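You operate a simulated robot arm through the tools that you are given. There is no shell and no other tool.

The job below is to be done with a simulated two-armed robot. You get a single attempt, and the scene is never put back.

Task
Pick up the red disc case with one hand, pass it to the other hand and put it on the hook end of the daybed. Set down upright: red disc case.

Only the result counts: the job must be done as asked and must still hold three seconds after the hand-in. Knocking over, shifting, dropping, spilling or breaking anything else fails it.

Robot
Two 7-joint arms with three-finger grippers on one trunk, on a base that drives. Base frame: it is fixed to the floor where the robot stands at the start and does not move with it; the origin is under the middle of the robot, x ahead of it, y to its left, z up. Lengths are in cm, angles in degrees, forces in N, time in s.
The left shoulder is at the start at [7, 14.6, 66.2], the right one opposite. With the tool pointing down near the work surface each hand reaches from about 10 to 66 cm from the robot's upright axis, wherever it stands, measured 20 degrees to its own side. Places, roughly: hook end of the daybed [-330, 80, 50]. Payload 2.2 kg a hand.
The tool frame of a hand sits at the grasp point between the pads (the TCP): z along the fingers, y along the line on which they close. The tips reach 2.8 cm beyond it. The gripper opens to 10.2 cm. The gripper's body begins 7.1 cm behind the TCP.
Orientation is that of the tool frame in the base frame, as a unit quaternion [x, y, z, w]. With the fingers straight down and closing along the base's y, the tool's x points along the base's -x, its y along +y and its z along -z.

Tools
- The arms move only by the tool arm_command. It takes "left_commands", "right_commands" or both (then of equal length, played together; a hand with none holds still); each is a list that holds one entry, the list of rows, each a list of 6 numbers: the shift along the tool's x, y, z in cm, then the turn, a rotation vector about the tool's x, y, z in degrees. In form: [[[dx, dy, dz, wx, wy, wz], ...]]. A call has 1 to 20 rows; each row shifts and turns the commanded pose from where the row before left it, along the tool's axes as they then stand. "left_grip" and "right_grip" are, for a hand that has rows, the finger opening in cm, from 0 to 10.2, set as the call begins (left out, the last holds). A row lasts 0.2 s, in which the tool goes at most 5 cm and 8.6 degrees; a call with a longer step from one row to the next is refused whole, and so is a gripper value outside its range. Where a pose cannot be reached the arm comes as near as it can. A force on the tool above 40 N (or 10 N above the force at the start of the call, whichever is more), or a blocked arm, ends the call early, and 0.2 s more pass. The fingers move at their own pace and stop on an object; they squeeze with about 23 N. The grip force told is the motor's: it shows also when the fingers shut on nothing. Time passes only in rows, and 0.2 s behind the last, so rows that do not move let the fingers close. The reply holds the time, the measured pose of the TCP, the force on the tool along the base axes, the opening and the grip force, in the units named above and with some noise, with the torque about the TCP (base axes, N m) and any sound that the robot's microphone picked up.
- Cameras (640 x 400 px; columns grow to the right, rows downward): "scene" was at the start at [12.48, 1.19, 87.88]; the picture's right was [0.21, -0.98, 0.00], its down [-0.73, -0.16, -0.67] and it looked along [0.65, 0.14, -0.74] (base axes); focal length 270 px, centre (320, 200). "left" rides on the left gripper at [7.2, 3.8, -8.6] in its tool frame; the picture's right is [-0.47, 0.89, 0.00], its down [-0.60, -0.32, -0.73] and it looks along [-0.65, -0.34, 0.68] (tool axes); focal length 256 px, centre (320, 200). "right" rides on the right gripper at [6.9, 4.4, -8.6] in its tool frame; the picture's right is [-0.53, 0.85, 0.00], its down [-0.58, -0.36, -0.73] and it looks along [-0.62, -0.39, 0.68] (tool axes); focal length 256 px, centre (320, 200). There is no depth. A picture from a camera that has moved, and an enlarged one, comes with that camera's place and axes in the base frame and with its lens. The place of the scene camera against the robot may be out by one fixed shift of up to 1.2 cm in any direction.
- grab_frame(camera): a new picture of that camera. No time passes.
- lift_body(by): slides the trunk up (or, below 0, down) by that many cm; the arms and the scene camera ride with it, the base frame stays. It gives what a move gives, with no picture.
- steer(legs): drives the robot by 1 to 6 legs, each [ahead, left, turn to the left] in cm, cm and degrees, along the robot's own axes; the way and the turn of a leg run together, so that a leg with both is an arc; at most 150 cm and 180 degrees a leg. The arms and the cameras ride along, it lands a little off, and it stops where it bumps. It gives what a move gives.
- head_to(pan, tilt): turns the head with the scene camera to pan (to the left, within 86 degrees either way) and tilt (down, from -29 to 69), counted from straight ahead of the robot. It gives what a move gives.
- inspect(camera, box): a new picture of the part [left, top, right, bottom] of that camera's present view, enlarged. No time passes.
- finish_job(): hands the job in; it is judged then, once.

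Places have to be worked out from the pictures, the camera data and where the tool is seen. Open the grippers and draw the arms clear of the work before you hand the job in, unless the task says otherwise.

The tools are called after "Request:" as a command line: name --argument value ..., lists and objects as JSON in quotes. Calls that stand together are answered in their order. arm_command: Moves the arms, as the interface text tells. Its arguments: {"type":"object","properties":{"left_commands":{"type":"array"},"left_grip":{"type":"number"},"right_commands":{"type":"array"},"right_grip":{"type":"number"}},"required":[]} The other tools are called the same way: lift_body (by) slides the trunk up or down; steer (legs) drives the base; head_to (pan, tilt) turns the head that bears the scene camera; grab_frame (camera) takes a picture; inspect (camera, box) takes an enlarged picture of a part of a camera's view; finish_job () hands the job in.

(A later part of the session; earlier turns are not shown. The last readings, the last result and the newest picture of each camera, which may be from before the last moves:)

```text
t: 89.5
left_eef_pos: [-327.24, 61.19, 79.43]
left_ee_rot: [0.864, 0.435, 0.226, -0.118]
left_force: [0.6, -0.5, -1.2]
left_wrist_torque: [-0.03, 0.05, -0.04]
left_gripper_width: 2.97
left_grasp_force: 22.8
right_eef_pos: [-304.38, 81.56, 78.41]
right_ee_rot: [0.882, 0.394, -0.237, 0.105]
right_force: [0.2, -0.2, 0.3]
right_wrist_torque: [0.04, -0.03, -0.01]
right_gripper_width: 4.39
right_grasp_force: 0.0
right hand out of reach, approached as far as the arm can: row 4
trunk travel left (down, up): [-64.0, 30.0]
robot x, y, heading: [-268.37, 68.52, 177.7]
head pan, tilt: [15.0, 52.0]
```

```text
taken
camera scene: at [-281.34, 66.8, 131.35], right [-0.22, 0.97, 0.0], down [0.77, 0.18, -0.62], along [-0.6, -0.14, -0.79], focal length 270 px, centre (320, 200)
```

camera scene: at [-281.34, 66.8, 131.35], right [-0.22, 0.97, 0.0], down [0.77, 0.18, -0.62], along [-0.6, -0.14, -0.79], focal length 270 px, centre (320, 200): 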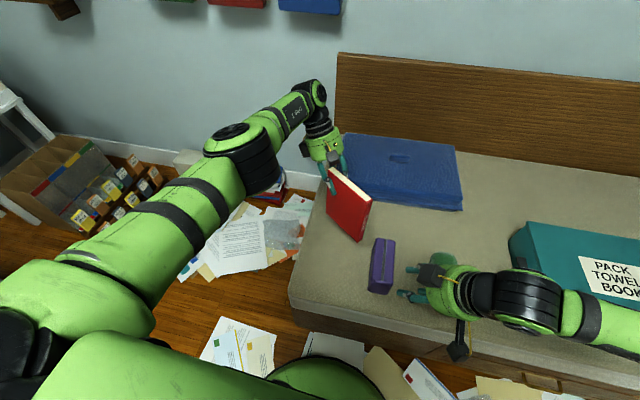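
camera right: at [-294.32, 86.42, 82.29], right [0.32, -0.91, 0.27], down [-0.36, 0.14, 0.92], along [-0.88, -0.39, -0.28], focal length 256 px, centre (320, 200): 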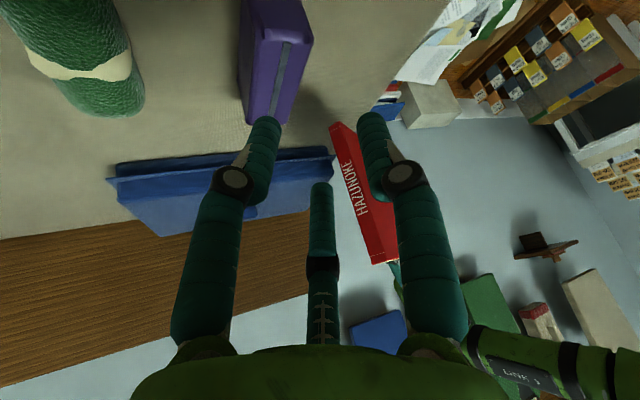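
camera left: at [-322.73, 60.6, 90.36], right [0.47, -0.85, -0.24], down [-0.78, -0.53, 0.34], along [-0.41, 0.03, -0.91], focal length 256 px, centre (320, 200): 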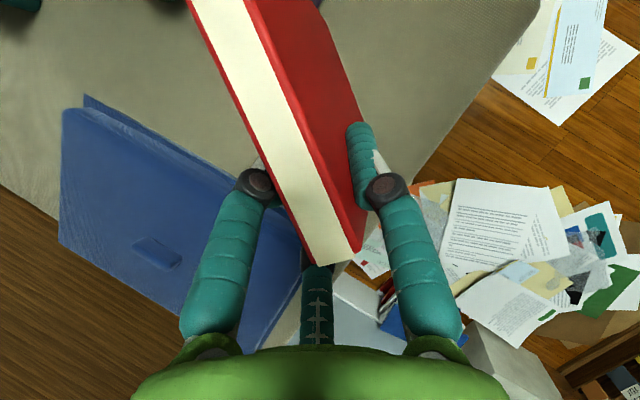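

The right camera sees the case spine-on. I'll enlarge it to measure the spine's lean.

Request:
inspect --camera "right" --box '[280, 100, 440, 280]'

Request:
inspect --camera "right" --box '[310, 110, 406, 170]'

Request:
inspect --camera "right" --box '[340, 210, 436, 270]'

```text
2.22 times, centred on (360, 190) of right
camera zoom: at [-294.32, 86.42, 82.29], right [0.32, -0.91, 0.27], down [-0.36, 0.14, 0.92], along [-0.88, -0.39, -0.28], focal length 569 px, centre (231, 222)
```

zoom: 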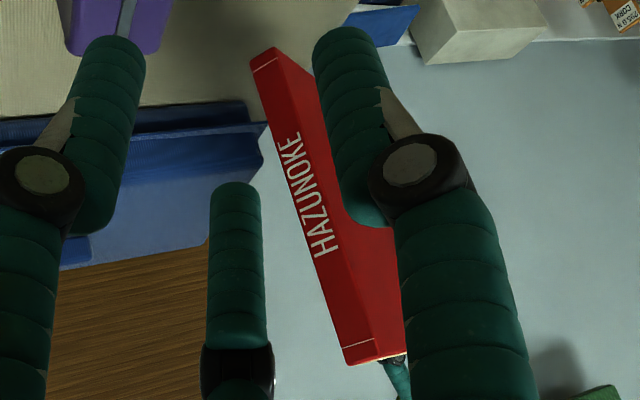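

```text
6.67 times, centred on (358, 140) of right
camera zoom: at [-294.32, 86.42, 82.29], right [0.32, -0.91, 0.27], down [-0.36, 0.14, 0.92], along [-0.88, -0.39, -0.28], focal length 1707 px, centre (67, 600)
```

zoom: 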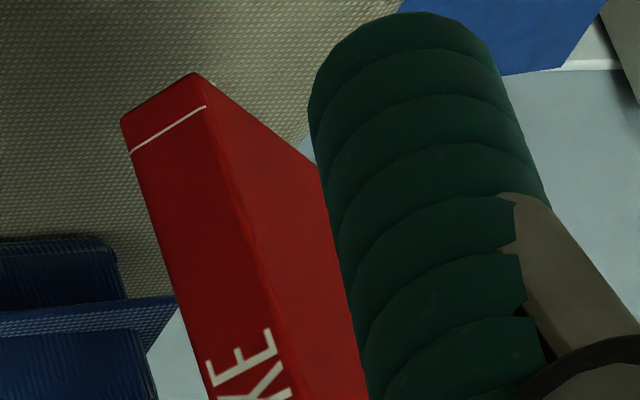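

```text
6.67 times, centred on (388, 240) of right
camera zoom: at [-294.32, 86.42, 82.29], right [0.32, -0.91, 0.27], down [-0.36, 0.14, 0.92], along [-0.88, -0.39, -0.28], focal length 1707 px, centre (-133, -67)
```

zoom: 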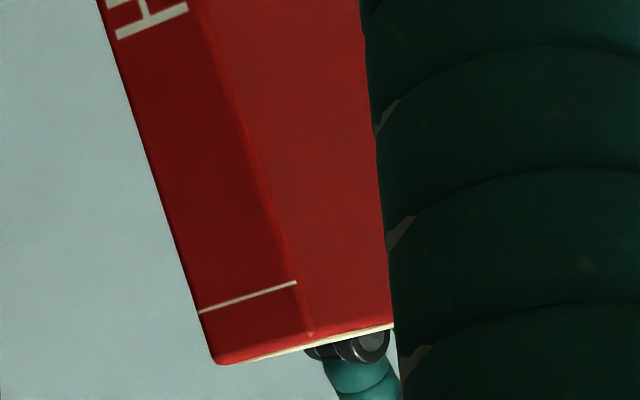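

The spine view shows the case upright within about 1° sideways, bottom at z≈63.7, i.e. 13.4 cm above the mattress. I'll lower the trunk 10 cm, keeping the arm configuration unchanged.

Request:
lift_body --by -10

Request:
grab_frame --camera "right"

Request:
grab_frame --camera "scene"

Request:
grab_frame --camera "left"

```text
t: 90.9
left_eef_pos: [-327.22, 61.24, 69.54]
left_ee_rot: [0.863, 0.435, 0.227, -0.119]
left_force: [0.1, 0.3, -1.9]
left_wrist_torque: [-0.05, 0.05, -0.03]
left_gripper_width: 2.95
left_grasp_force: 22.9
right_eef_pos: [-304.32, 81.67, 68.33]
right_ee_rot: [0.883, 0.392, -0.237, 0.104]
right_force: [-0.2, 0.5, -0.4]
right_wrist_torque: [-0.01, 0.07, 0.01]
right_gripper_width: 4.41
right_grasp_force: 0.0
trunk travel left (down, up): [-54.0, 40.0]
robot x, y, heading: [-268.86, 68.78, 177.6]
head pan, tilt: [15.0, 52.0]
```

```text
taken
camera right: at [-294.3, 86.4, 72.29], right [0.32, -0.91, 0.27], down [-0.36, 0.14, 0.92], along [-0.88, -0.39, -0.28], focal length 256 px, centre (320, 200)
```

right: 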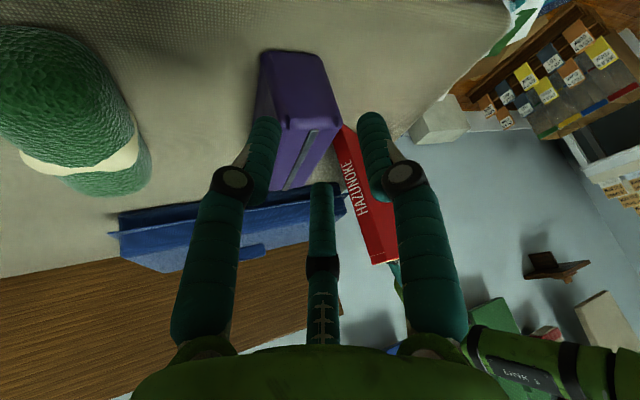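

```text
taken
camera scene: at [-281.31, 66.81, 121.35], right [-0.22, 0.97, 0.0], down [0.77, 0.18, -0.62], along [-0.6, -0.14, -0.79], focal length 270 px, centre (320, 200)
```

scene: 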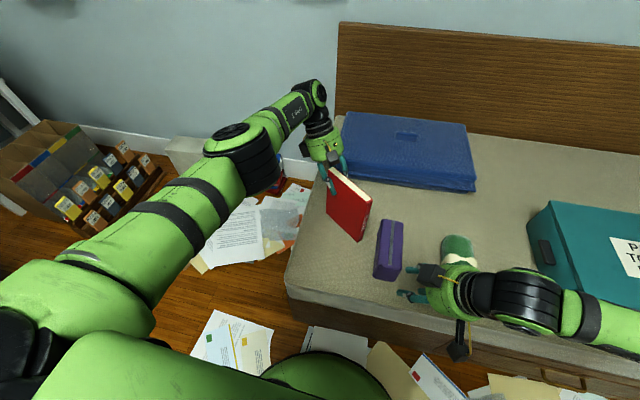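

```text
taken
camera left: at [-322.7, 60.6, 80.39], right [0.47, -0.85, -0.24], down [-0.78, -0.53, 0.34], along [-0.41, 0.03, -0.91], focal length 256 px, centre (320, 200)
```

left: 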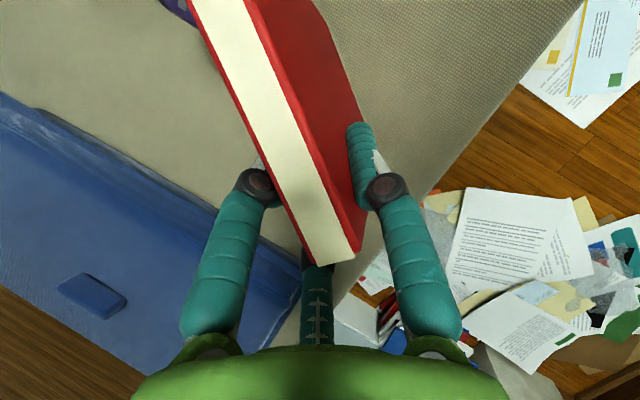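

About 3.4 cm remains by estimate. I'll zoom the right view at the case's bottom to gauge the gap, and then lower in small steps watching the force.

Request:
inspect --camera "right" --box '[290, 90, 450, 190]'

Request:
lift_body --by -2

Request:
inspect --camera "right" --box '[290, 90, 450, 190]'

Request:
inspect --camera "scene" --box '[290, 130, 450, 260]'

```text
4.00 times, centred on (370, 140) of right
camera zoom: at [-294.3, 86.4, 72.29], right [0.32, -0.91, 0.27], down [-0.36, 0.14, 0.92], along [-0.88, -0.39, -0.28], focal length 1024 px, centre (120, 440)
```

zoom: 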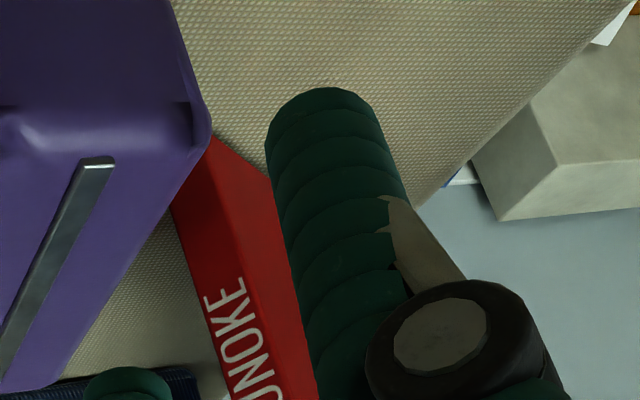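

```text
t: 91.5
left_eef_pos: [-327.13, 61.27, 67.78]
left_ee_rot: [0.863, 0.435, 0.226, -0.122]
left_force: [-4.4, -6.2, 18.9]
left_wrist_torque: [0.55, -0.82, -0.16]
left_gripper_width: 3.01
left_grasp_force: 23.0
right_eef_pos: [-304.32, 81.61, 66.37]
right_ee_rot: [0.882, 0.393, -0.237, 0.105]
right_force: [0.2, -0.2, 0.6]
right_wrist_torque: [0.0, 0.03, -0.01]
right_gripper_width: 4.4
right_grasp_force: 0.1
trunk travel left (down, up): [-52.0, 42.0]
robot x, y, heading: [-269.14, 68.88, 178.1]
head pan, tilt: [15.0, 52.0]
```

```text
4.00 times, centred on (370, 140) of right
camera zoom: at [-294.2, 86.36, 70.37], right [0.32, -0.91, 0.26], down [-0.36, 0.14, 0.92], along [-0.88, -0.39, -0.28], focal length 1024 px, centre (120, 440)
```

zoom: 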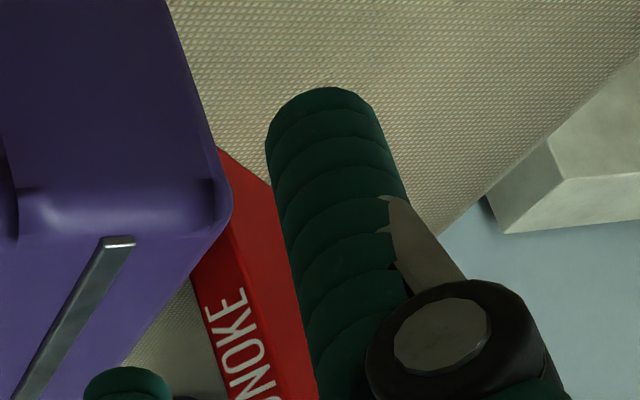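

```text
3.08 times, centred on (370, 195) of scene
camera zoom: at [-281.14, 66.75, 119.4], right [-0.22, 0.97, 0.0], down [0.77, 0.18, -0.62], along [-0.6, -0.14, -0.79], focal length 830 px, centre (166, 215)
```

zoom: 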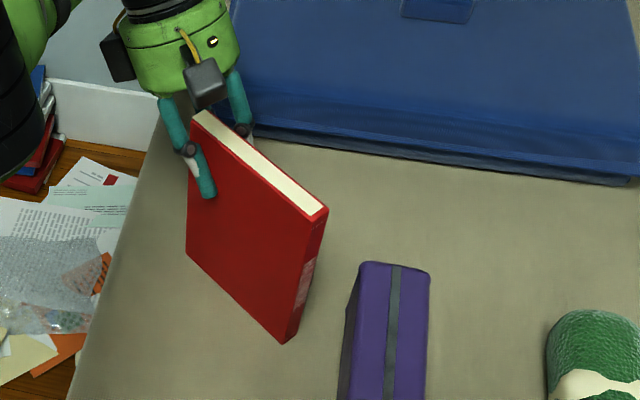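

The case's spine-side bottom corner touched at TCP z≈67.8 (18.9 N up, torque placing contact ~11 cm toward the spine), so that end is about 1° low. I'll ease up 0.6 cm and check that the case hasn't moved in the grip.

Request:
lift_body --by 0.7

Request:
grab_frame --camera "left"

Request:
inspect --camera "left" --box '[240, 120, 400, 280]'

Request:
inspect --camera "left" --box '[176, 0, 432, 160]'

```text
t: 92.1
left_eef_pos: [-327.08, 61.22, 67.99]
left_ee_rot: [0.864, 0.435, 0.227, -0.118]
left_force: [0.2, 0.2, -1.0]
left_wrist_torque: [-0.03, 0.03, -0.01]
left_gripper_width: 3.0
left_grasp_force: 23.0
right_eef_pos: [-304.31, 81.66, 66.85]
right_ee_rot: [0.882, 0.393, -0.238, 0.104]
right_force: [0.0, -0.2, 0.1]
right_wrist_torque: [-0.02, 0.0, -0.02]
right_gripper_width: 4.4
right_grasp_force: 0.1
trunk travel left (down, up): [-52.7, 41.3]
robot x, y, heading: [-269.12, 68.9, 177.8]
head pan, tilt: [15.0, 52.0]
```

```text
taken
camera left: at [-322.65, 60.64, 78.94], right [0.47, -0.85, -0.23], down [-0.78, -0.52, 0.34], along [-0.41, 0.02, -0.91], focal length 256 px, centre (320, 200)
```

left: 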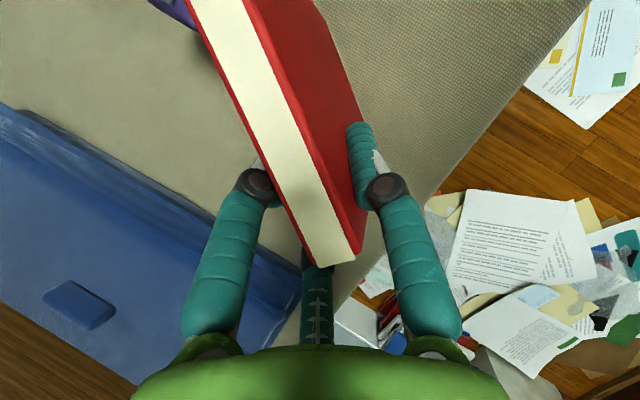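

```text
2.50 times, centred on (320, 200) of left
camera zoom: at [-322.65, 60.64, 78.94], right [0.47, -0.85, -0.23], down [-0.78, -0.52, 0.34], along [-0.41, 0.02, -0.91], focal length 640 px, centre (320, 200)
```

zoom: 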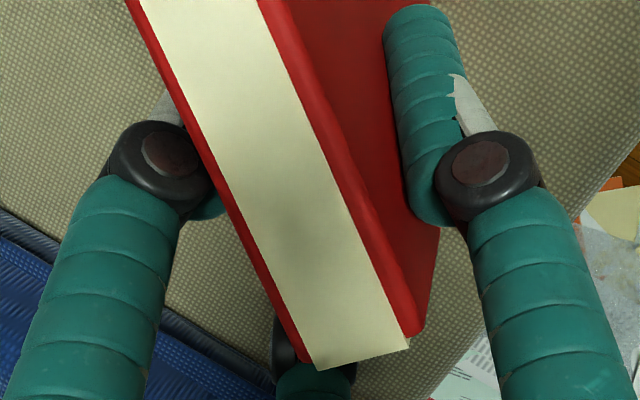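

```text
2.50 times, centred on (304, 80) of left
camera zoom: at [-322.65, 60.64, 78.94], right [0.47, -0.85, -0.23], down [-0.78, -0.52, 0.34], along [-0.41, 0.02, -0.91], focal length 640 px, centre (360, 500)
```

zoom: 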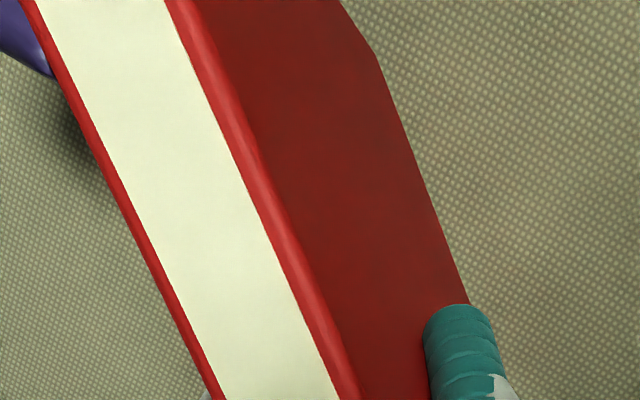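

The case rotated only slightly in the grip, toward level. I'll level it a further 0.6° about the case normal, then lower in small steps.

Request:
arm_command --left_commands '[[[0, 0, 0, 0, 0.3, 0], [0, 0, 0, 0, 0.3, 0], [0, 0, 0, 0, 0, 0]]]' --left_grip 0

Request:
lift_body --by -0.4

```text
t: 92.9
left_eef_pos: [-327.04, 61.34, 68.21]
left_ee_rot: [0.862, 0.435, 0.231, -0.121]
left_force: [0.2, -1.2, -1.3]
left_wrist_torque: [-0.04, 0.03, -0.01]
left_gripper_width: 2.99
left_grasp_force: 22.8
right_eef_pos: [-304.4, 81.65, 66.91]
right_ee_rot: [0.882, 0.393, -0.237, 0.105]
right_force: [0.2, 0.6, 0.6]
right_wrist_torque: [0.02, -0.01, 0.03]
right_gripper_width: 4.4
right_grasp_force: 0.0
trunk travel left (down, up): [-52.7, 41.3]
robot x, y, heading: [-268.69, 69.14, 177.7]
head pan, tilt: [15.0, 52.0]
```

```text
t: 93.4
left_eef_pos: [-327.01, 61.35, 67.76]
left_ee_rot: [0.862, 0.434, 0.231, -0.121]
left_force: [0.1, 0.0, -1.5]
left_wrist_torque: [-0.03, 0.02, 0.04]
left_gripper_width: 2.96
left_grasp_force: 22.7
right_eef_pos: [-304.38, 81.61, 66.68]
right_ee_rot: [0.882, 0.393, -0.237, 0.105]
right_force: [-0.4, -0.3, 0.2]
right_wrist_torque: [0.0, -0.01, 0.01]
right_gripper_width: 4.38
right_grasp_force: 0.0
trunk travel left (down, up): [-52.3, 41.7]
robot x, y, heading: [-268.28, 69.18, 177.6]
head pan, tilt: [15.0, 52.0]
```

Still free at TCP z≈67.8. I'll keep lowering in 0.3 cm steps.

Request:
lift_body --by -0.3

```text
t: 94.0
left_eef_pos: [-326.98, 61.27, 67.52]
left_ee_rot: [0.862, 0.434, 0.23, -0.122]
left_force: [-1.9, -2.4, 9.0]
left_wrist_torque: [0.41, -0.52, -0.07]
left_gripper_width: 2.98
left_grasp_force: 22.6
right_eef_pos: [-304.29, 81.65, 66.33]
right_ee_rot: [0.882, 0.393, -0.237, 0.104]
right_force: [0.5, 0.0, -0.3]
right_wrist_torque: [-0.04, -0.02, 0.02]
right_gripper_width: 4.38
right_grasp_force: 0.0
trunk travel left (down, up): [-52.0, 42.0]
robot x, y, heading: [-268.75, 68.59, 177.6]
head pan, tilt: [15.0, 52.0]
```

Contact at 9 N is still at the spine-side corner, so that end remains slightly low. I'll rotate another 1° to lift that end, then lower again and watch the contact location.

Request:
arm_command --left_commands '[[[0, 0, 0, 0, 0.5, 0], [0, 0, 0, 0, 0.5, 0], [0, 0, 0, 0, 0, 0]]]' --left_grip 0

Request:
grab_frame --camera "right"

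Request:
inspect --camera "scene" --box '[310, 140, 438, 250]'

```text
t: 94.8
left_eef_pos: [-326.73, 61.3, 67.54]
left_ee_rot: [0.861, 0.433, 0.237, -0.125]
left_force: [-3.9, -3.6, 8.1]
left_wrist_torque: [-0.74, 0.64, -0.08]
left_gripper_width: 2.96
left_grasp_force: 23.1
right_eef_pos: [-304.38, 81.64, 66.34]
right_ee_rot: [0.882, 0.394, -0.237, 0.105]
right_force: [0.0, 0.5, -0.4]
right_wrist_torque: [0.01, 0.01, -0.01]
right_gripper_width: 4.42
right_grasp_force: 0.0
trunk travel left (down, up): [-52.0, 42.0]
robot x, y, heading: [-268.94, 68.64, 177.9]
head pan, tilt: [15.0, 52.0]
```

```text
taken
camera right: at [-294.25, 86.39, 70.31], right [0.32, -0.91, 0.27], down [-0.36, 0.14, 0.92], along [-0.88, -0.39, -0.28], focal length 256 px, centre (320, 200)
```

right: 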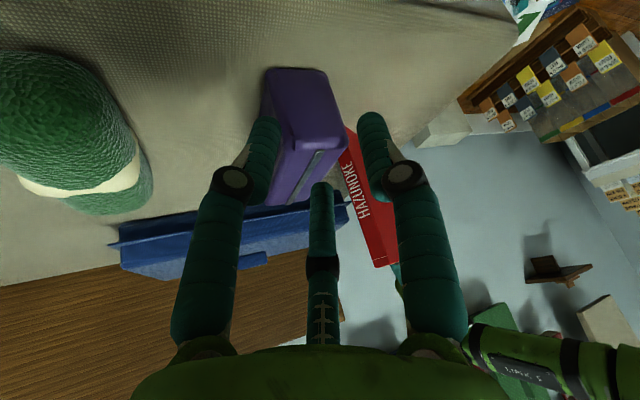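

```text
3.64 times, centred on (374, 195) of scene
camera zoom: at [-281.24, 66.8, 119.36], right [-0.22, 0.97, 0.0], down [0.77, 0.18, -0.62], along [-0.6, -0.14, -0.79], focal length 980 px, centre (124, 218)
```

zoom: 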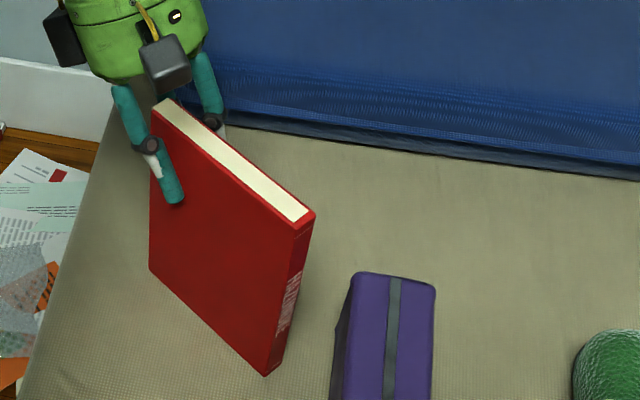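

Now the contact centre moved past the middle toward the far end, so the flush angle lies just between. I'll rotate back 0.35° and ease up 0.1 cm to lighten the load before release.

Request:
arm_command --left_commands '[[[0, 0, 0, 0, -0.35, 0], [0, 0, 0, 0, 0, 0]]]' --left_grip 0

Request:
lift_body --by 0.1

Request:
inspect --camera "right" --box '[290, 90, 450, 290]'

```text
t: 95.4
left_eef_pos: [-326.86, 61.47, 67.65]
left_ee_rot: [0.861, 0.433, 0.236, -0.126]
left_force: [-2.1, -3.7, 12.6]
left_wrist_torque: [0.35, -0.48, -0.03]
left_gripper_width: 2.99
left_grasp_force: 22.4
right_eef_pos: [-304.4, 81.62, 66.25]
right_ee_rot: [0.882, 0.393, -0.237, 0.104]
right_force: [0.6, 0.4, 0.3]
right_wrist_torque: [0.01, -0.02, -0.01]
right_gripper_width: 4.41
right_grasp_force: 0.0
trunk travel left (down, up): [-52.0, 42.0]
robot x, y, heading: [-268.73, 69.07, 177.7]
head pan, tilt: [15.0, 52.0]
```

```text
t: 95.9
left_eef_pos: [-326.71, 61.38, 67.64]
left_ee_rot: [0.861, 0.433, 0.236, -0.124]
left_force: [-1.8, -1.1, 8.6]
left_wrist_torque: [0.39, -0.31, -0.03]
left_gripper_width: 2.99
left_grasp_force: 22.8
right_eef_pos: [-304.38, 81.67, 66.47]
right_ee_rot: [0.882, 0.393, -0.237, 0.105]
right_force: [-0.4, -0.2, -0.1]
right_wrist_torque: [-0.05, 0.0, -0.02]
right_gripper_width: 4.4
right_grasp_force: 0.0
trunk travel left (down, up): [-52.1, 41.9]
robot x, y, heading: [-268.53, 69.16, 178.1]
head pan, tilt: [15.0, 52.0]
```

```text
2.00 times, centred on (370, 190) of right
camera zoom: at [-294.25, 86.4, 70.41], right [0.32, -0.91, 0.27], down [-0.36, 0.14, 0.92], along [-0.88, -0.39, -0.28], focal length 512 px, centre (220, 220)
```

zoom: 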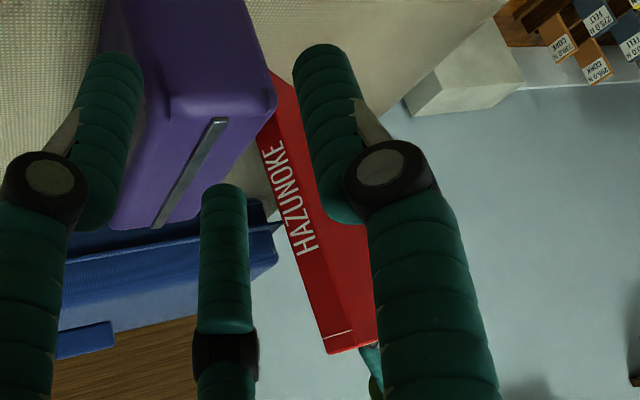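

The contact centre is now ~8.6 cm toward the spine, so the base is nearly flush. I'll nudge +0.15° and ease up another 0.1 cm.

Request:
arm_command --left_commands '[[[0, 0, 0, 0, 0.15, 0], [0, 0, 0, 0, 0, 0]]]' --left_grip 0

Request:
lift_body --by 0.1

Request:
inspect --camera "right" --box '[340, 210, 436, 280]'

Request:
inspect --camera "right" --box '[310, 110, 406, 180]'

```text
t: 96.5
left_eef_pos: [-326.88, 61.41, 67.69]
left_ee_rot: [0.861, 0.433, 0.236, -0.124]
left_force: [-2.7, -2.3, 6.6]
left_wrist_torque: [-0.21, 0.2, -0.03]
left_gripper_width: 2.98
left_grasp_force: 22.9
right_eef_pos: [-304.33, 81.8, 66.41]
right_ee_rot: [0.882, 0.393, -0.237, 0.104]
right_force: [0.6, 0.2, 0.5]
right_wrist_torque: [0.04, -0.02, 0.01]
right_gripper_width: 4.41
right_grasp_force: 0.1
trunk travel left (down, up): [-52.1, 41.9]
robot x, y, heading: [-268.41, 68.69, 178.0]
head pan, tilt: [15.0, 52.0]
```

```text
t: 97.0
left_eef_pos: [-326.82, 61.46, 67.49]
left_ee_rot: [0.861, 0.434, 0.236, -0.124]
left_force: [-1.0, 0.3, 1.1]
left_wrist_torque: [-0.22, 0.19, -0.05]
left_gripper_width: 2.99
left_grasp_force: 22.9
right_eef_pos: [-304.38, 81.58, 66.49]
right_ee_rot: [0.883, 0.392, -0.237, 0.104]
right_force: [-0.5, -0.3, -0.5]
right_wrist_torque: [0.01, 0.01, 0.01]
right_gripper_width: 4.39
right_grasp_force: 0.0
trunk travel left (down, up): [-52.2, 41.8]
robot x, y, heading: [-268.42, 68.78, 177.9]
head pan, tilt: [15.0, 52.0]
```

```text
5.71 times, centred on (388, 245) of right
camera zoom: at [-294.29, 86.41, 70.48], right [0.32, -0.91, 0.27], down [-0.36, 0.14, 0.92], along [-0.88, -0.39, -0.28], focal length 1463 px, centre (-69, -57)
```

zoom: 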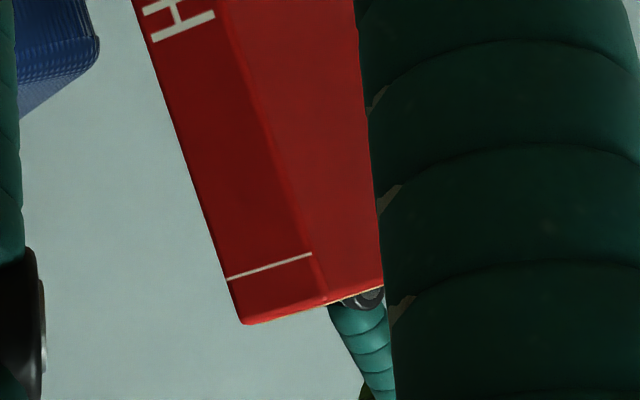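

```text
5.71 times, centred on (358, 145) of right
camera zoom: at [-294.29, 86.41, 70.48], right [0.32, -0.91, 0.27], down [-0.36, 0.14, 0.92], along [-0.88, -0.39, -0.28], focal length 1463 px, centre (103, 514)
```

zoom: 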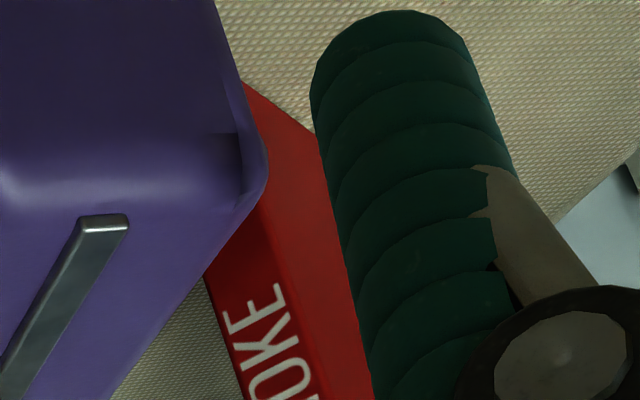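

Contact is now very light and nearly flush along the length; the spine view suggests about 1° lean toward me. I'll correct that 1° about the case's long axis before releasing.

Request:
arm_command --left_commands '[[[0, 0, 0, -0.43, 0, -0.26], [0, 0, 0, -0.43, 0, -0.26], [0, 0, 0, 0, 0, 0]]]' --left_grip 0

Request:
inspect --camera "right" --box '[340, 210, 436, 280]'

Request:
inspect --camera "right" --box '[310, 110, 406, 180]'

```text
t: 97.8
left_eef_pos: [-326.34, 61.39, 67.68]
left_ee_rot: [0.86, 0.435, 0.241, -0.115]
left_force: [1.0, 0.1, -1.2]
left_wrist_torque: [-0.03, 0.04, -0.02]
left_gripper_width: 2.96
left_grasp_force: 22.7
left hand out of reach, approached as far as the arm can: row 2
right_eef_pos: [-304.39, 81.62, 66.47]
right_ee_rot: [0.882, 0.393, -0.237, 0.105]
right_force: [0.7, 0.2, 0.8]
right_wrist_torque: [0.05, 0.0, -0.01]
right_gripper_width: 4.4
right_grasp_force: 0.1
trunk travel left (down, up): [-52.2, 41.8]
robot x, y, heading: [-269.24, 69.19, 177.7]
head pan, tilt: [15.0, 52.0]
```

```text
5.71 times, centred on (388, 245) of right
camera zoom: at [-294.31, 86.43, 70.47], right [0.32, -0.91, 0.27], down [-0.36, 0.14, 0.92], along [-0.88, -0.39, -0.28], focal length 1463 px, centre (-69, -57)
```

zoom: 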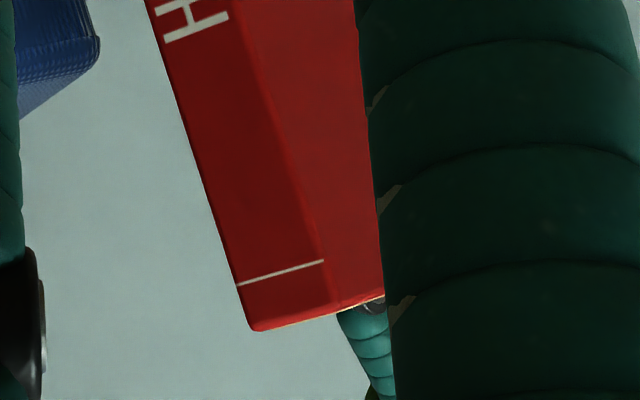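

```text
5.71 times, centred on (358, 145) of right
camera zoom: at [-294.31, 86.43, 70.47], right [0.32, -0.91, 0.27], down [-0.36, 0.14, 0.92], along [-0.88, -0.39, -0.28], focal length 1463 px, centre (103, 514)
```

zoom: 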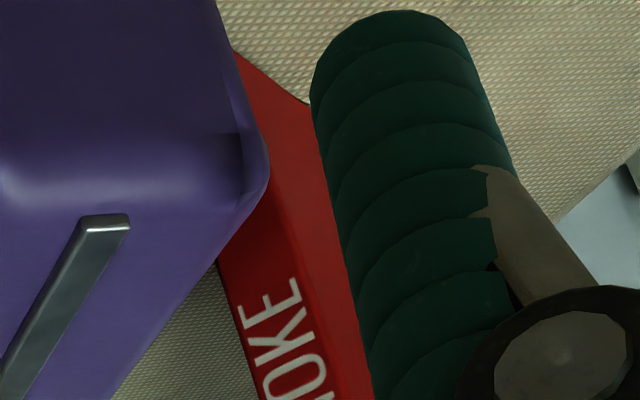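

That corrected the lean (spine now vertical within ~0.2°), though the arm neared its reach limit and lifted off slightly. I'll lower the trunk 0.25 cm to restore light contact.

Request:
lift_body --by -0.25

```text
t: 98.3
left_eef_pos: [-326.33, 61.5, 67.46]
left_ee_rot: [0.859, 0.436, 0.239, -0.118]
left_force: [-0.3, -1.4, 1.4]
left_wrist_torque: [0.02, -0.07, 0.03]
left_gripper_width: 3.0
left_grasp_force: 23.2
right_eef_pos: [-304.42, 81.76, 66.26]
right_ee_rot: [0.882, 0.392, -0.237, 0.105]
right_force: [0.2, -0.1, 0.8]
right_wrist_torque: [0.02, 0.0, -0.02]
right_gripper_width: 4.42
right_grasp_force: 0.2
trunk travel left (down, up): [-52.0, 42.0]
robot x, y, heading: [-268.88, 68.84, 177.7]
head pan, tilt: [15.0, 52.0]
```

Light contact (~2.7 N). I'll press 0.1 cm more so the base seats, then check the force balance.

Request:
lift_body --by -0.1

Request:
grab_frame --camera "left"

Request:
inspect --camera "scene" --box '[310, 140, 438, 250]'

```text
t: 98.8
left_eef_pos: [-326.45, 61.43, 67.52]
left_ee_rot: [0.859, 0.436, 0.24, -0.118]
left_force: [-0.8, -1.2, 7.1]
left_wrist_torque: [0.1, -0.12, 0.0]
left_gripper_width: 2.99
left_grasp_force: 23.0
right_eef_pos: [-304.31, 81.65, 66.25]
right_ee_rot: [0.882, 0.393, -0.237, 0.105]
right_force: [0.2, 1.1, 0.3]
right_wrist_torque: [0.02, 0.03, -0.01]
right_gripper_width: 4.39
right_grasp_force: 0.1
trunk travel left (down, up): [-51.9, 42.1]
robot x, y, heading: [-268.62, 68.69, 177.9]
head pan, tilt: [15.0, 52.0]
```

```text
taken
camera left: at [-322.23, 60.61, 78.6], right [0.48, -0.85, -0.23], down [-0.79, -0.53, 0.31], along [-0.39, 0.03, -0.92], focal length 256 px, centre (320, 200)
```

left: 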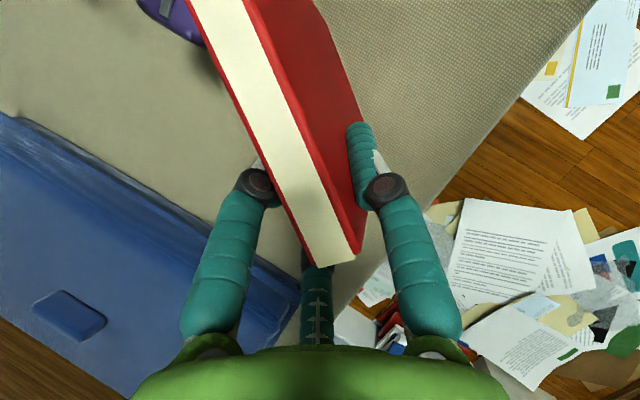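

```text
3.64 times, centred on (374, 195) of scene
camera zoom: at [-281.23, 66.8, 119.22], right [-0.22, 0.97, 0.0], down [0.77, 0.18, -0.62], along [-0.6, -0.14, -0.79], focal length 980 px, centre (124, 218)
```

zoom: 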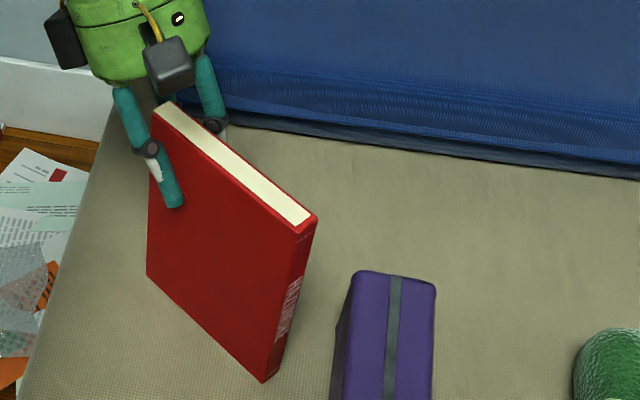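

The contact is now centred on the base both ways (5.0 cm toward the spine, 0.4 cm across), so the case sits flush. I'll relieve the pressure by 0.08 cm and open the left fingers gently to 4 cm.

Request:
lift_body --by 0.08

Request:
arm_command --left_commands '[[[0, 0, 0, 0, 0, 0], [0, 0, 0, 0, 0, 0], [0, 0, 0, 0, 0, 0]]]' --left_grip 3.8

Request:
grab_frame --camera "left"

Request:
grab_frame --camera "right"

Request:
inspect --camera "scene" --box '[310, 140, 438, 250]'

```text
t: 99.3
left_eef_pos: [-326.34, 61.32, 67.49]
left_ee_rot: [0.86, 0.435, 0.24, -0.117]
left_force: [-1.6, -2.2, 7.1]
left_wrist_torque: [0.09, 0.02, 0.0]
left_gripper_width: 2.97
left_grasp_force: 23.3
right_eef_pos: [-304.42, 81.6, 66.28]
right_ee_rot: [0.883, 0.392, -0.237, 0.104]
right_force: [-0.6, -0.4, -0.4]
right_wrist_torque: [0.0, -0.01, 0.03]
right_gripper_width: 4.4
right_grasp_force: 0.0
trunk travel left (down, up): [-51.9, 42.1]
robot x, y, heading: [-268.39, 68.74, 177.6]
head pan, tilt: [15.0, 52.0]
```

```text
t: 100.1
left_eef_pos: [-326.51, 61.39, 67.41]
left_ee_rot: [0.86, 0.436, 0.24, -0.116]
left_force: [0.0, -0.4, 0.3]
left_wrist_torque: [-0.01, 0.02, -0.04]
left_gripper_width: 3.81
left_grasp_force: 0.2
right_eef_pos: [-304.37, 81.61, 66.17]
right_ee_rot: [0.883, 0.393, -0.237, 0.105]
right_force: [-1.0, 0.2, -0.1]
right_wrist_torque: [-0.03, 0.01, 0.04]
right_gripper_width: 4.4
right_grasp_force: 0.1
trunk travel left (down, up): [-51.9, 42.1]
robot x, y, heading: [-268.74, 69.33, 178.0]
head pan, tilt: [15.0, 52.0]
```

```text
taken
camera left: at [-322.25, 60.63, 78.53], right [0.48, -0.85, -0.23], down [-0.79, -0.53, 0.31], along [-0.39, 0.03, -0.92], focal length 256 px, centre (320, 200)
```

left: 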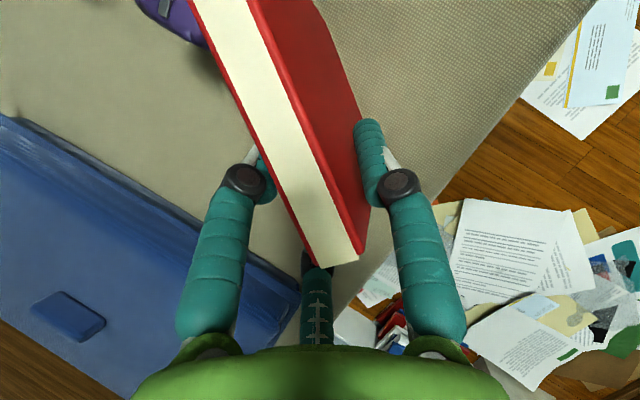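

```text
taken
camera right: at [-294.3, 86.41, 70.21], right [0.32, -0.91, 0.27], down [-0.36, 0.14, 0.92], along [-0.88, -0.39, -0.28], focal length 256 px, centre (320, 200)
```

right: 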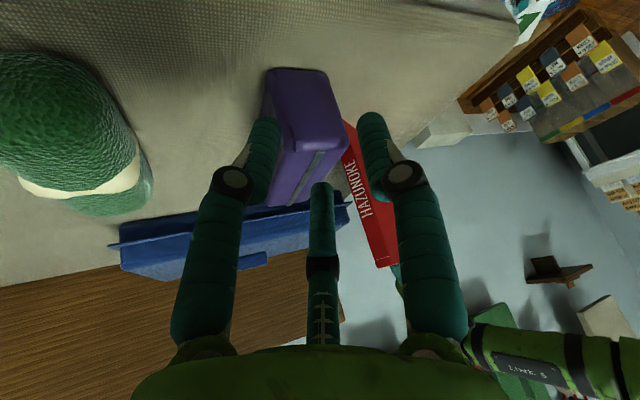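

```text
3.64 times, centred on (374, 195) of scene
camera zoom: at [-281.32, 66.82, 119.28], right [-0.22, 0.97, 0.0], down [0.77, 0.18, -0.62], along [-0.6, -0.14, -0.79], focal length 980 px, centre (124, 218)
```

zoom: 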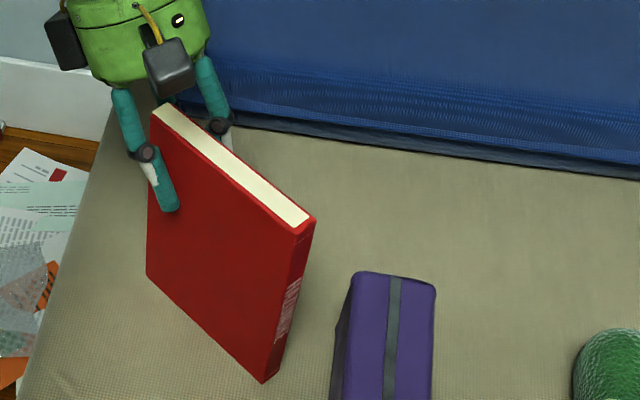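

The case is standing with the fingers just off it. I'll open further to 6.5 cm and wait to confirm it stands on its own.

Request:
arm_command --left_commands '[[[0, 0, 0, 0, 0, 0], [0, 0, 0, 0, 0, 0], [0, 0, 0, 0, 0, 0], [0, 0, 0, 0, 0, 0], [0, 0, 0, 0, 0, 0]]]' --left_grip 6.5

Request:
grab_frame --camera "left"

Request:
inspect --camera "scene" --box '[310, 140, 438, 250]'

Request:
inspect --camera "right" --box '[290, 90, 450, 290]'

```text
t: 101.3
left_eef_pos: [-326.33, 61.51, 67.45]
left_ee_rot: [0.86, 0.435, 0.241, -0.116]
left_force: [0.4, 0.2, -1.0]
left_wrist_torque: [0.01, -0.01, -0.03]
left_gripper_width: 6.49
left_grasp_force: 0.0
right_eef_pos: [-304.45, 81.66, 66.1]
right_ee_rot: [0.883, 0.392, -0.238, 0.104]
right_force: [0.4, -0.1, -0.9]
right_wrist_torque: [-0.01, 0.03, -0.02]
right_gripper_width: 4.39
right_grasp_force: 0.0
trunk travel left (down, up): [-51.9, 42.1]
robot x, y, heading: [-268.65, 68.6, 178.1]
head pan, tilt: [15.0, 52.0]
```

```text
taken
camera left: at [-322.26, 60.62, 78.54], right [0.48, -0.85, -0.23], down [-0.79, -0.53, 0.31], along [-0.39, 0.03, -0.92], focal length 256 px, centre (320, 200)
```

left: 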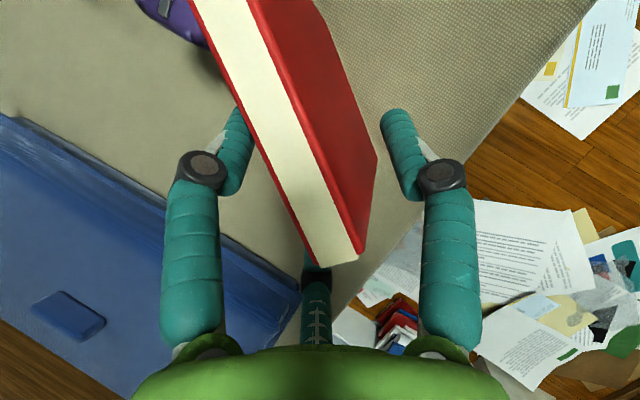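

```text
3.64 times, centred on (374, 195) of scene
camera zoom: at [-281.33, 66.82, 119.28], right [-0.22, 0.97, 0.0], down [0.77, 0.18, -0.62], along [-0.6, -0.14, -0.79], focal length 980 px, centre (124, 218)
```

zoom: 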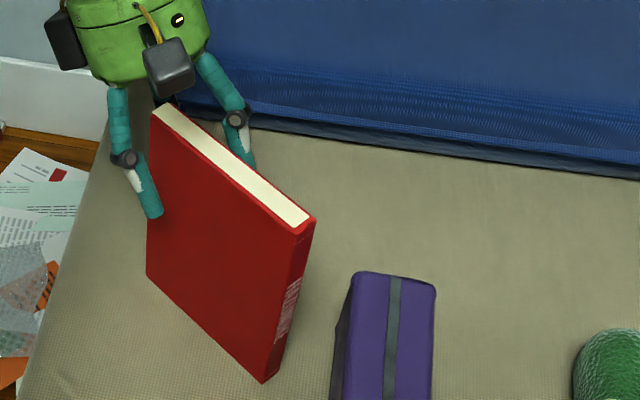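

```text
2.00 times, centred on (370, 190) of right
camera zoom: at [-294.3, 86.41, 70.21], right [0.32, -0.91, 0.27], down [-0.36, 0.14, 0.92], along [-0.88, -0.39, -0.28], focal length 512 px, centre (220, 220)
```

zoom: 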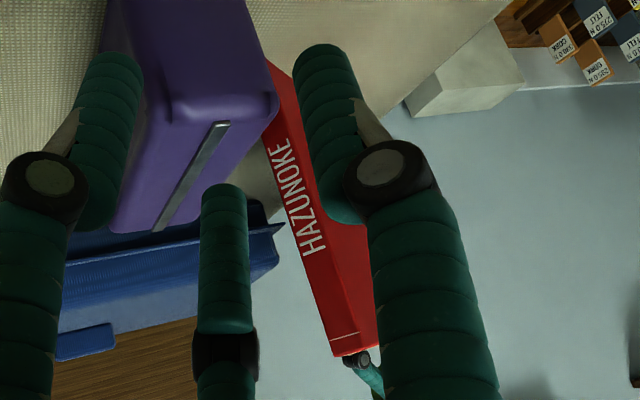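

It stands on its own. Fingers straddle it with clearance on both sides, so I'll withdraw straight up using the trunk, first 4 cm and then more.

Request:
lift_body --by 4

Request:
inspect --camera "scene" --box '[290, 130, 450, 260]'

Request:
lift_body --by 9

Request:
inspect --camera "scene" --box '[290, 130, 450, 260]'

Request:
grab_frame --camera "left"

Request:
grab_frame --camera "right"

```text
t: 102.2
left_eef_pos: [-326.36, 61.32, 71.37]
left_ee_rot: [0.859, 0.436, 0.241, -0.117]
left_force: [0.4, 1.2, -0.6]
left_wrist_torque: [0.03, -0.04, 0.0]
left_gripper_width: 6.51
left_grasp_force: 0.0
right_eef_pos: [-304.32, 81.7, 70.2]
right_ee_rot: [0.883, 0.392, -0.237, 0.104]
right_force: [-0.2, 0.2, 1.1]
right_wrist_torque: [0.01, 0.0, -0.03]
right_gripper_width: 4.4
right_grasp_force: 0.2
trunk travel left (down, up): [-55.9, 38.1]
robot x, y, heading: [-269.01, 68.52, 178.0]
head pan, tilt: [15.0, 52.0]
```

```text
3.08 times, centred on (370, 195) of scene
camera zoom: at [-281.36, 66.82, 123.28], right [-0.22, 0.97, 0.0], down [0.77, 0.18, -0.62], along [-0.6, -0.14, -0.79], focal length 830 px, centre (166, 215)
```

zoom: 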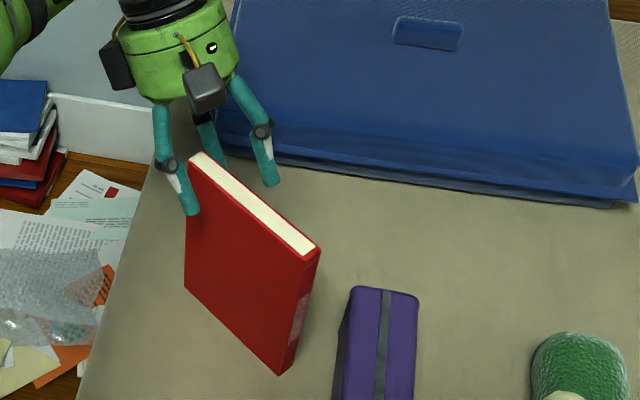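

```text
t: 103.4
left_eef_pos: [-326.47, 61.41, 80.42]
left_ee_rot: [0.86, 0.435, 0.24, -0.117]
left_force: [-0.4, 0.1, -0.4]
left_wrist_torque: [0.01, -0.02, 0.02]
left_gripper_width: 6.51
left_grasp_force: 0.0
right_eef_pos: [-304.39, 81.55, 79.21]
right_ee_rot: [0.882, 0.393, -0.237, 0.105]
right_force: [-0.4, 0.0, 0.2]
right_wrist_torque: [0.02, 0.01, 0.03]
right_gripper_width: 4.4
right_grasp_force: 0.1
trunk travel left (down, up): [-64.9, 29.1]
robot x, y, heading: [-268.68, 68.57, 177.8]
head pan, tilt: [15.0, 52.0]
```

```text
3.08 times, centred on (370, 195) of scene
camera zoom: at [-281.35, 66.82, 132.27], right [-0.22, 0.97, 0.0], down [0.77, 0.18, -0.62], along [-0.6, -0.14, -0.79], focal length 830 px, centre (166, 215)
```

zoom: 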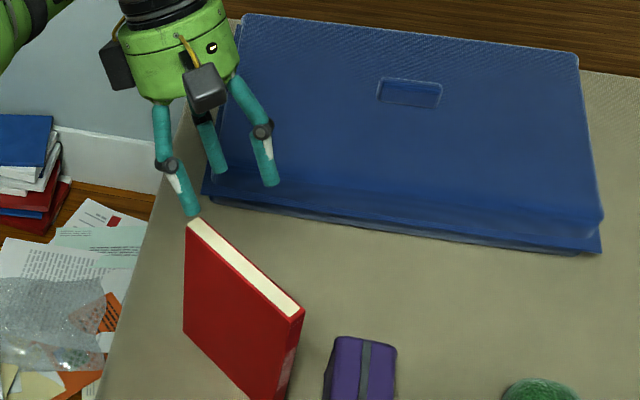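

```text
taken
camera left: at [-322.28, 60.63, 91.52], right [0.48, -0.85, -0.23], down [-0.79, -0.53, 0.31], along [-0.39, 0.03, -0.92], focal length 256 px, centre (320, 200)
```

left: 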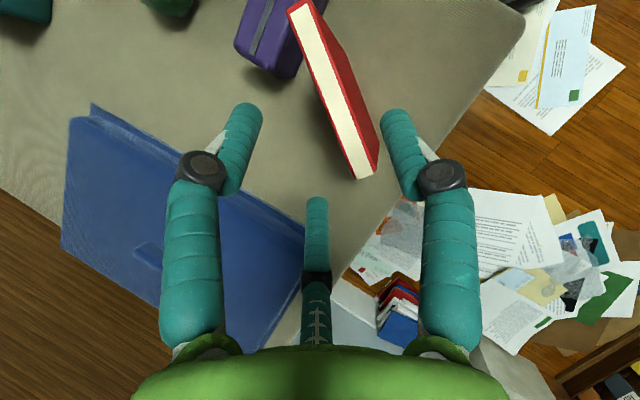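

```text
taken
camera right: at [-294.31, 86.41, 83.2], right [0.32, -0.91, 0.27], down [-0.36, 0.14, 0.92], along [-0.88, -0.39, -0.28], focal length 256 px, centre (320, 200)
```

right: 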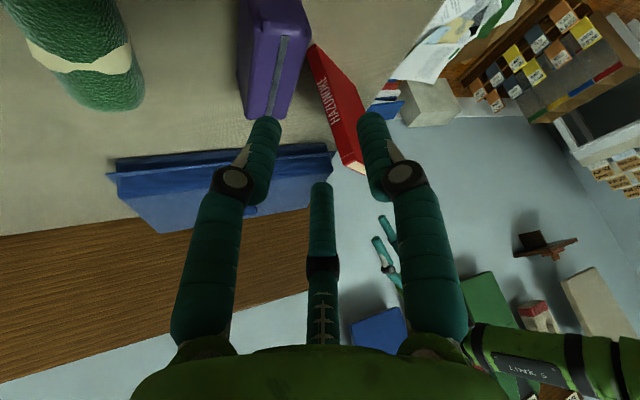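

The case stands free, well clear below the hand. I'll raise 6 cm more and back the robot away from the daybed.

Request:
lift_body --by 6

Request:
steer --legs '[[-35, 0, 0]]'

Request:
grab_frame --camera "scene"

Request:
grab_frame --camera "right"

```text
t: 104.4
left_eef_pos: [-326.29, 61.48, 86.5]
left_ee_rot: [0.859, 0.436, 0.241, -0.117]
left_force: [0.7, -0.1, -0.7]
left_wrist_torque: [-0.01, -0.01, 0.01]
left_gripper_width: 6.5
left_grasp_force: 0.1
right_eef_pos: [-304.41, 81.57, 85.18]
right_ee_rot: [0.883, 0.393, -0.237, 0.105]
right_force: [0.0, -0.7, -0.2]
right_wrist_torque: [-0.01, 0.0, -0.03]
right_gripper_width: 4.39
right_grasp_force: 0.1
trunk travel left (down, up): [-70.9, 23.1]
robot x, y, heading: [-268.74, 68.91, 178.0]
head pan, tilt: [15.0, 52.0]
```

```text
t: 106.6
left_eef_pos: [-292.3, 60.26, 86.42]
left_ee_rot: [0.861, 0.434, 0.241, -0.116]
left_force: [-0.5, -0.5, -0.3]
left_wrist_torque: [0.01, 0.0, 0.0]
left_gripper_width: 6.49
left_grasp_force: 0.0
right_eef_pos: [-270.11, 80.53, 85.22]
right_ee_rot: [0.883, 0.39, -0.238, 0.104]
right_force: [-0.2, -0.2, 0.8]
right_wrist_torque: [0.04, -0.03, 0.04]
right_gripper_width: 4.39
right_grasp_force: 0.0
trunk travel left (down, up): [-70.9, 23.1]
robot x, y, heading: [-234.53, 67.47, 177.8]
head pan, tilt: [15.0, 52.0]
```

```text
taken
camera scene: at [-247.13, 65.56, 138.27], right [-0.22, 0.98, 0.0], down [0.77, 0.17, -0.62], along [-0.6, -0.14, -0.79], focal length 270 px, centre (320, 200)
```

scene: 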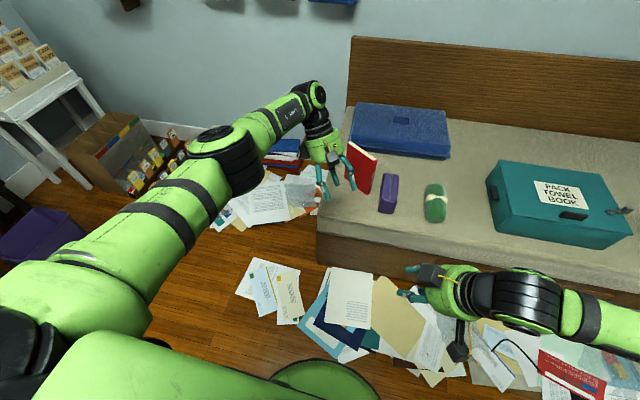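

```text
taken
camera right: at [-260.01, 85.21, 89.2], right [0.31, -0.91, 0.27], down [-0.36, 0.15, 0.92], along [-0.88, -0.39, -0.28], focal length 256 px, centre (320, 200)
```

right: 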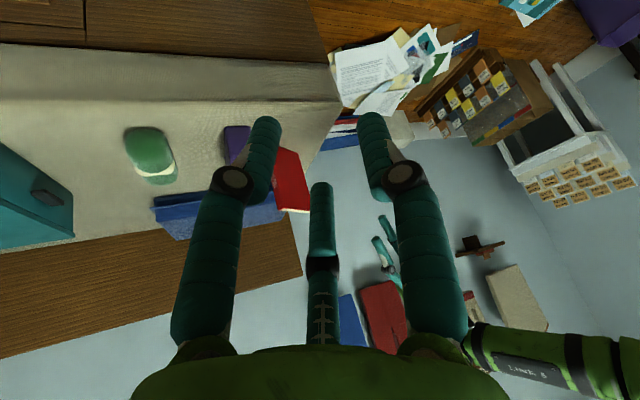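

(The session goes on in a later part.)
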